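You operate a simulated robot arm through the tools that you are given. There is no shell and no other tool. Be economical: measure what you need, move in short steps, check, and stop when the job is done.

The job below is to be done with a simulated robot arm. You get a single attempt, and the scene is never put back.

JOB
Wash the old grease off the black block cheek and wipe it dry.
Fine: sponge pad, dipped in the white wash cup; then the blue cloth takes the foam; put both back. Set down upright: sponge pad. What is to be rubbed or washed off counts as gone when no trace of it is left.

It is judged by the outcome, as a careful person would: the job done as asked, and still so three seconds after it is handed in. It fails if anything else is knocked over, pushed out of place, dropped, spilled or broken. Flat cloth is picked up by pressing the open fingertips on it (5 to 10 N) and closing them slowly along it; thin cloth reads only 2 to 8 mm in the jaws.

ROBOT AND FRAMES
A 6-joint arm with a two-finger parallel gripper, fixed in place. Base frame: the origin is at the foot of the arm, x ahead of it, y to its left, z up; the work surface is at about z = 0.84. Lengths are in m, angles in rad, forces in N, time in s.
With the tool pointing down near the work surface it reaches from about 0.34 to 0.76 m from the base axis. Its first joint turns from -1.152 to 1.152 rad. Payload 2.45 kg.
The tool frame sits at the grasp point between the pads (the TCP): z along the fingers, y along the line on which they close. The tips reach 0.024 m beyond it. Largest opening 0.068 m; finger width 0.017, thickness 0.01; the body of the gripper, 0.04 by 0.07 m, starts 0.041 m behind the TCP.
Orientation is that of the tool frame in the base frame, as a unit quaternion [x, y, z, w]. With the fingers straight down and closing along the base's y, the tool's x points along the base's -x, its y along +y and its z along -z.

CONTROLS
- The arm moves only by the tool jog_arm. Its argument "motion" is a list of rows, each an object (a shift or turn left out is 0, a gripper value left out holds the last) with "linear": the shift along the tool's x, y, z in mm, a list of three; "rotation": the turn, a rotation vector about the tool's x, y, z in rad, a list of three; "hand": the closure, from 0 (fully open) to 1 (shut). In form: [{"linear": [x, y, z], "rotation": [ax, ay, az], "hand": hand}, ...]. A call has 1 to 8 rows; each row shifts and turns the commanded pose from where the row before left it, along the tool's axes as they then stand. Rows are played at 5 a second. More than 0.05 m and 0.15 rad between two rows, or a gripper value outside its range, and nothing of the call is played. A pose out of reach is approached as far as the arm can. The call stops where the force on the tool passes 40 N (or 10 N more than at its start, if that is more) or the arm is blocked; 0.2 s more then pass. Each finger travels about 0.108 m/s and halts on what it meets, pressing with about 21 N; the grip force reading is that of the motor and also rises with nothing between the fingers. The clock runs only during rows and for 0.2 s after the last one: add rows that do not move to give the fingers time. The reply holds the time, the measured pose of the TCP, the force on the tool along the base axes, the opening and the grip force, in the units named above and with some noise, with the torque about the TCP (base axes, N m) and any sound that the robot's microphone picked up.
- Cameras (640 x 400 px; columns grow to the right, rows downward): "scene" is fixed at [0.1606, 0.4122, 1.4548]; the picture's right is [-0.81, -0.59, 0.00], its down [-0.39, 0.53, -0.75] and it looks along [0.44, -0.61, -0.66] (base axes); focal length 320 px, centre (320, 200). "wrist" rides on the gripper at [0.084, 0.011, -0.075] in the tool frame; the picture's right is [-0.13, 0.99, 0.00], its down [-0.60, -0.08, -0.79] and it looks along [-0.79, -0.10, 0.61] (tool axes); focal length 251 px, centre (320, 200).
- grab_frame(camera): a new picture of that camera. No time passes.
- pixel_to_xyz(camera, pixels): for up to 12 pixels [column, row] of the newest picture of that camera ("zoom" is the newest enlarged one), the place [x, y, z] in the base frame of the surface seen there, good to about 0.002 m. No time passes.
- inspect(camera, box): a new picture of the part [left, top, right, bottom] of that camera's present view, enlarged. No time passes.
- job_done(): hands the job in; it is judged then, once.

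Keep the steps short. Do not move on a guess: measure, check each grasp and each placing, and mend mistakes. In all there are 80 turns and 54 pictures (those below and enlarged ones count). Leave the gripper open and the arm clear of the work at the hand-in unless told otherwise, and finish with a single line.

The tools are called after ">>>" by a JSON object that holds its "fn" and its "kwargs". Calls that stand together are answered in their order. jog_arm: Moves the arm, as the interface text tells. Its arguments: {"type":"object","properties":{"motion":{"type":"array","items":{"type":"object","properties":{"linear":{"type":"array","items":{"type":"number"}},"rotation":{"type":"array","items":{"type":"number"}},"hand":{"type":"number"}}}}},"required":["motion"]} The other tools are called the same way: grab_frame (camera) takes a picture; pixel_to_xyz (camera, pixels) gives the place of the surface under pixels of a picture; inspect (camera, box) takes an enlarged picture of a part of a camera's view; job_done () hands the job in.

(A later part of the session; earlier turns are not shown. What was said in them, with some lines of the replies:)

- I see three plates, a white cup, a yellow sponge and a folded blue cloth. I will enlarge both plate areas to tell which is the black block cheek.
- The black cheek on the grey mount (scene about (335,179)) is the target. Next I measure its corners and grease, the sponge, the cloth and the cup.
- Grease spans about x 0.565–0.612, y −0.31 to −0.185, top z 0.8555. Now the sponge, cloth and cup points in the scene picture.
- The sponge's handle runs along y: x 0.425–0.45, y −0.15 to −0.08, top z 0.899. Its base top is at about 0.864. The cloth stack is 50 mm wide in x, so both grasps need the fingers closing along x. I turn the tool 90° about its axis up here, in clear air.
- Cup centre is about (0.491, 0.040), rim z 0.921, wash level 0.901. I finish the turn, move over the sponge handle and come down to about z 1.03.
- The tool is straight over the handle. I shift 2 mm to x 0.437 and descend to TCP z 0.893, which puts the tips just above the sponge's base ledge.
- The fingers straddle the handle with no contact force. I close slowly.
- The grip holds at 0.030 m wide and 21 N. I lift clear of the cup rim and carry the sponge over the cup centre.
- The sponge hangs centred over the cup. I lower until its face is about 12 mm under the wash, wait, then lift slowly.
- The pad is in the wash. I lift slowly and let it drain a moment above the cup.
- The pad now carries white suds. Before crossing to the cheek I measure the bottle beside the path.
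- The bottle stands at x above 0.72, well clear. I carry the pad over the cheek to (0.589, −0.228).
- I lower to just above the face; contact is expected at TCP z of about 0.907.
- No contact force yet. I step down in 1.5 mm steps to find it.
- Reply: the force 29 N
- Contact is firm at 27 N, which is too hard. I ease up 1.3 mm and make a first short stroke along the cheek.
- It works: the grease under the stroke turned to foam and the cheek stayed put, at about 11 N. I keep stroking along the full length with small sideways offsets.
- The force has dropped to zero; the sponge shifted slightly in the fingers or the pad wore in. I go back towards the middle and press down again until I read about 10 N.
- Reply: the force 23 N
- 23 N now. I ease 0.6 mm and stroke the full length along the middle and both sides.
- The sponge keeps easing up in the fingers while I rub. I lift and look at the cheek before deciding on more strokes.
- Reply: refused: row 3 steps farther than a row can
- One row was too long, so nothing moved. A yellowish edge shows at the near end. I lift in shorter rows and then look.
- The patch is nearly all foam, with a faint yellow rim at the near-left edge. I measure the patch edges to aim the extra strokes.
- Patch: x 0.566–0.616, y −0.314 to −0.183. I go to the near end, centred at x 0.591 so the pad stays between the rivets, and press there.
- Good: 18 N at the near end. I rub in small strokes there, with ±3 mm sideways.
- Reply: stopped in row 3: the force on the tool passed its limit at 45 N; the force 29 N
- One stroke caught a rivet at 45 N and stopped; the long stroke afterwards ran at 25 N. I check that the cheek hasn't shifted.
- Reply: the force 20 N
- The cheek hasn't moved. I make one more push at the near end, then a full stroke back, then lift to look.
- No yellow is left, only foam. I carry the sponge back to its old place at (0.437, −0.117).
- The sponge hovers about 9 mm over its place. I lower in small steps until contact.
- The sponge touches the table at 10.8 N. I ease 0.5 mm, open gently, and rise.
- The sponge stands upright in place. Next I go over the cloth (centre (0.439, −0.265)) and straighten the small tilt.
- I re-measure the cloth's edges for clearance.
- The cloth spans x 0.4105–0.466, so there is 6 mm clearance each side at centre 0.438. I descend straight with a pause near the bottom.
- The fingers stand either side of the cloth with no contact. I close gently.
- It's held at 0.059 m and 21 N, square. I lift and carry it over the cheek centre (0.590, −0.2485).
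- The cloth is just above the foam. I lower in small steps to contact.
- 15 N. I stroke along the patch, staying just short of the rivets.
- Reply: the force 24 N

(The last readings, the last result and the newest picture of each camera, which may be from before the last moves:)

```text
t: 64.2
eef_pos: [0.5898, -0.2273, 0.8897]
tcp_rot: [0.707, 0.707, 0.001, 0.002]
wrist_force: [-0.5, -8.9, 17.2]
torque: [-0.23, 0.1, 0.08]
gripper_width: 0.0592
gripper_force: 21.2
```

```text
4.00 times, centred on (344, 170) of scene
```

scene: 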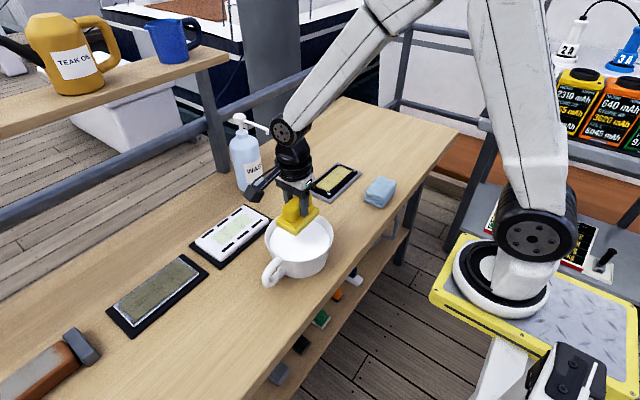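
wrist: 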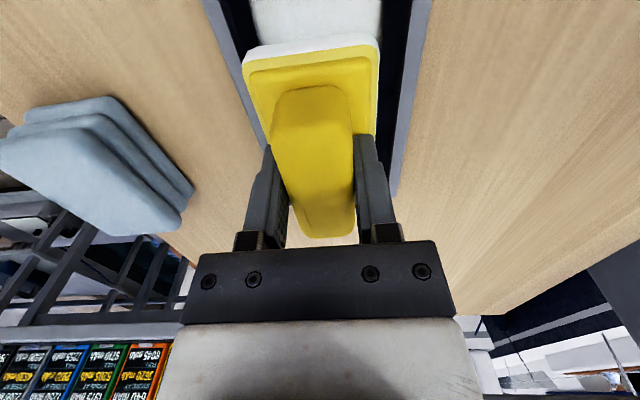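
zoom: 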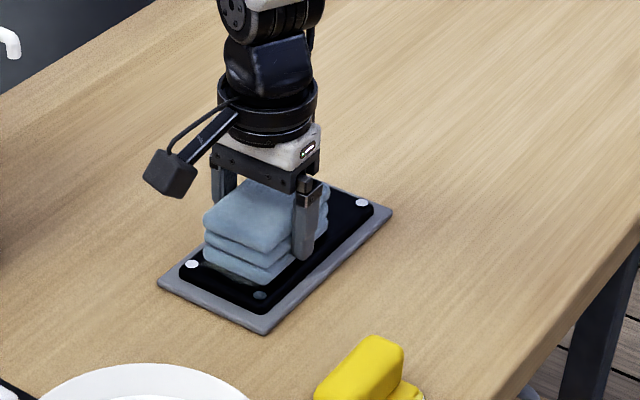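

The far part is clean. I repeat with small sideways offsets and go slightly farther at each end.

>>> {"fn": "jog_arm", "kwargs": {"motion": [{"linear": [4, 0, 0]}, {"linear": [0, 2, 0]}, {"linear": [-4, 0, 0]}, {"linear": [-12, 0, 0]}, {"linear": [-12, 0, 0]}, {"linear": [-12, 0, 0]}, {"linear": [-12, 0, 0]}, {"linear": [-4, 0, 0]}]}}

>>> {"fn": "jog_arm", "kwargs": {"motion": [{"linear": [0, -4, 0]}, {"linear": [4, 0, 0]}, {"linear": [12, 0, 0]}, {"linear": [12, 0, 0]}, {"linear": [12, 0, 0]}, {"linear": [12, 0, 0]}, {"linear": [4, 0, 0]}, {}]}}

>>> {"fn": "jog_arm", "kwargs": {"motion": [{"linear": [-12, 2, 0]}, {"linear": [0, 0, -20]}, {"linear": [0, 0, -40]}, {"linear": [0, 0, -40]}, {"linear": [45, 0, 0]}, {"linear": [45, 0, 0]}, {"linear": [30, 0, 0]}, {}]}}

>>> {"fn": "inspect", "kwargs": {"camera": "scene", "box": [296, 155, 372, 210]}}

```text
t: 66.0
eef_pos: [0.5911, -0.2783, 0.8869]
tcp_rot: [0.707, 0.707, 0.0, 0.0]
wrist_force: [-0.4, 0.4, 0.8]
torque: [0.05, 0.0, 0.0]
gripper_width: 0.0593
gripper_force: 21.3
```

```text
t: 67.8
eef_pos: [0.5886, -0.2216, 0.8877]
tcp_rot: [0.707, 0.707, 0.001, 0.002]
wrist_force: [0.8, 0.3, 1.7]
torque: [0.08, 0.06, -0.01]
gripper_width: 0.0591
gripper_force: 21.2
```

```text
t: 69.6
eef_pos: [0.59, -0.1142, 0.9885]
tcp_rot: [0.707, 0.707, 0.0, 0.0]
wrist_force: [0.7, 0.7, -0.7]
torque: [0.01, -0.01, 0.03]
gripper_width: 0.0595
gripper_force: 21.2
```

```text
7.27 times, centred on (334, 182) of scene
```

zoom: 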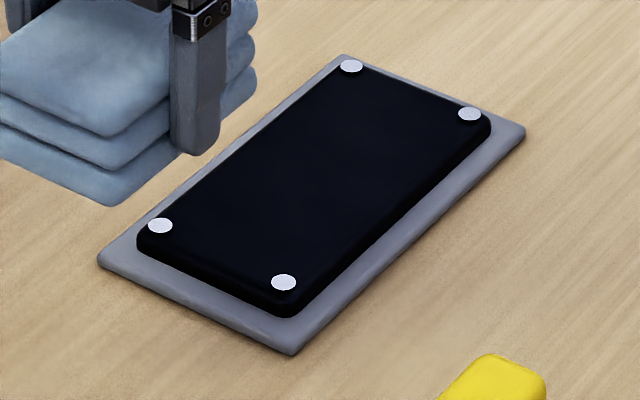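

The face looks wholly black and dry. I check closer, at higher zoom, for faint traces at the edges.

>>> {"fn": "inspect", "kwargs": {"camera": "scene", "box": [308, 175, 340, 197]}}

>>> {"fn": "inspect", "kwargs": {"camera": "scene", "box": [328, 160, 360, 182]}}

>>> {"fn": "inspect", "kwargs": {"camera": "wrist", "box": [200, 0, 460, 200]}}

```text
16.00 times, centred on (324, 186) of scene
```

zoom: 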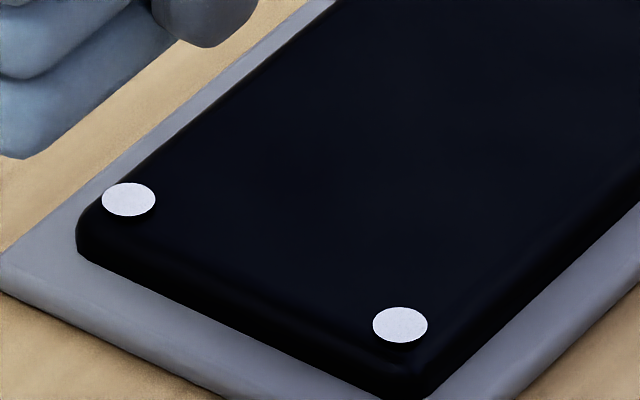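

```text
16.00 times, centred on (344, 171) of scene
```

zoom: 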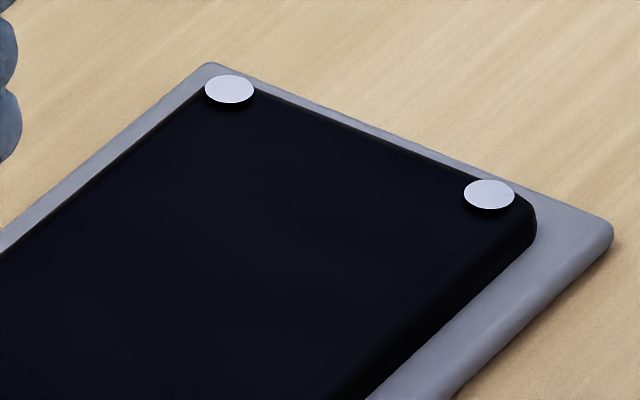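

```text
2.00 times, centred on (330, 100) of wrist
```

zoom: 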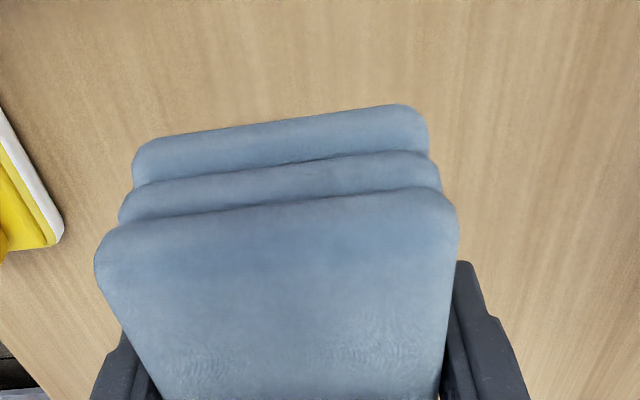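

No trace remains. I carry the cloth back over its old spot at (0.438, −0.2655).

>>> {"fn": "jog_arm", "kwargs": {"motion": [{"linear": [-30.3, -30.3, 0]}, {"linear": [-30.3, -30.3, 0]}, {"linear": [-30.3, -30.3, 0]}, {"linear": [-30.3, -30.3, 0]}, {"linear": [-30.3, -30.3, 0]}, {"linear": [0, 0, 45]}, {"linear": [0, 0, 45]}, {"linear": [0, 0, 18]}]}}

>>> {"fn": "jog_arm", "kwargs": {"motion": [{"linear": [0, 0, 4]}, {"linear": [0, 0, 1.5]}, {}]}}

>>> {"fn": "jog_arm", "kwargs": {"motion": [{"linear": [0, 0, 1]}, {}, {}]}}

```text
t: 71.4
eef_pos: [0.4387, -0.2666, 0.8806]
tcp_rot: [0.708, 0.707, 0.0, 0.001]
wrist_force: [-0.1, 0.2, 0.0]
torque: [-0.04, 0.0, -0.02]
gripper_width: 0.0594
gripper_force: 20.6
```

```text
t: 72.2
eef_pos: [0.4389, -0.2664, 0.8749]
tcp_rot: [0.707, 0.707, 0.001, 0.001]
wrist_force: [-0.3, 0.6, -1.2]
torque: [-0.03, 0.0, 0.03]
gripper_width: 0.0595
gripper_force: 20.7
```

```text
t: 73.0
eef_pos: [0.4392, -0.2659, 0.8737]
tcp_rot: [0.707, 0.707, 0.0, 0.001]
wrist_force: [-0.2, 0.6, 0.5]
torque: [-0.02, -0.01, 0.0]
gripper_width: 0.0595
gripper_force: 21.1
```

Right spot, no contact yet. I continue down in small steps.

>>> {"fn": "jog_arm", "kwargs": {"motion": [{"linear": [0, 0, 0.8]}, {}, {}]}}

>>> {"fn": "jog_arm", "kwargs": {"motion": [{"linear": [0, 0, 0.8]}, {}, {}]}}

>>> {"fn": "jog_arm", "kwargs": {"motion": [{"linear": [0, 0, 0.6]}, {}, {}]}}

```text
t: 73.8
eef_pos: [0.4395, -0.2653, 0.8741]
tcp_rot: [0.707, 0.707, 0.001, 0.0]
wrist_force: [-0.9, 0.0, -0.9]
torque: [0.01, 0.0, 0.04]
gripper_width: 0.0595
gripper_force: 20.9
```

```text
t: 74.6
eef_pos: [0.4386, -0.2662, 0.8723]
tcp_rot: [0.707, 0.707, 0.0, 0.001]
wrist_force: [1.2, 0.1, 0.8]
torque: [0.03, 0.03, 0.05]
gripper_width: 0.0592
gripper_force: 21.6
```

```text
t: 75.4
eef_pos: [0.4379, -0.2664, 0.8723]
tcp_rot: [0.707, 0.707, -0.001, 0.002]
wrist_force: [-0.9, 1.1, 9.1]
torque: [0.2, 0.22, 0.0]
gripper_width: 0.0595
gripper_force: 21.4
```

The cloth rests on the table (9 N). I open gently and rise straight up, clear of the work.

>>> {"fn": "jog_arm", "kwargs": {"motion": [{"linear": [0, 0, -0.5]}, {"hand": 0.06}, {"hand": 0.0}, {}, {"linear": [0, 0, -20]}, {"linear": [0, 0, -40]}, {"linear": [0, 0, -45]}, {"linear": [0, 0, -45]}]}}

>>> {"fn": "jog_arm", "kwargs": {"motion": [{"linear": [0, 0, -45]}, {"linear": [0, 0, -45]}, {}]}}

>>> {"fn": "grab_frame", "kwargs": {"camera": "scene"}}

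>>> {"fn": "inspect", "kwargs": {"camera": "scene", "box": [300, 140, 428, 260]}}

```text
t: 77.2
eef_pos: [0.4382, -0.2634, 1.0223]
tcp_rot: [0.707, 0.708, 0.0, 0.0]
wrist_force: [0.5, -0.3, 0.5]
torque: [-0.02, 0.02, -0.01]
gripper_width: 0.068
gripper_force: 0.1
```

```text
t: 78.0
eef_pos: [0.4386, -0.2635, 1.111]
tcp_rot: [0.707, 0.707, 0.001, 0.001]
wrist_force: [-0.1, -0.1, -0.1]
torque: [0.03, -0.01, 0.0]
gripper_width: 0.0681
gripper_force: 0.0
```

```text
19 pictures are left
```

scene: 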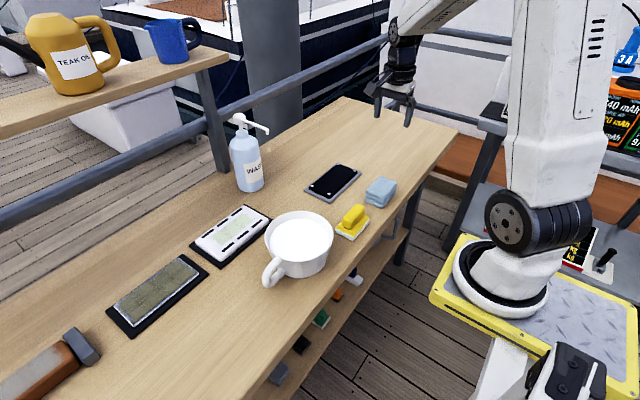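

```text
3.33 times, centred on (364, 200) of scene
```

zoom: 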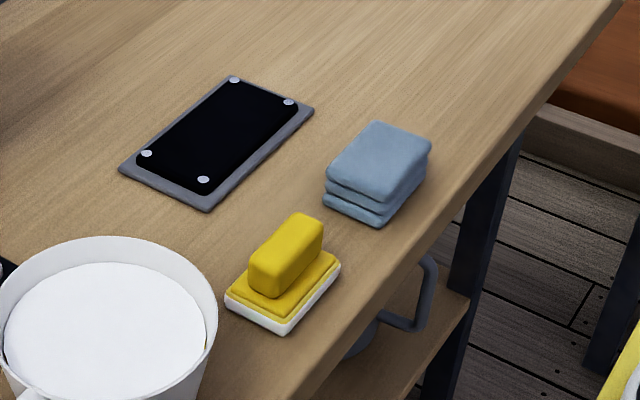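

The cheek is black and clean, the sponge stands upright, the cloth is back in place and the cup is undisturbed. The gripper is open and clear, so I hand in.

>>> {"fn": "job_done", "kwargs": {}}

```text
The job is handed in.
```

The black block cheek is washed and wiped dry with no trace of grease or foam left, and the sponge pad (upright) and blue cloth are back in their places.
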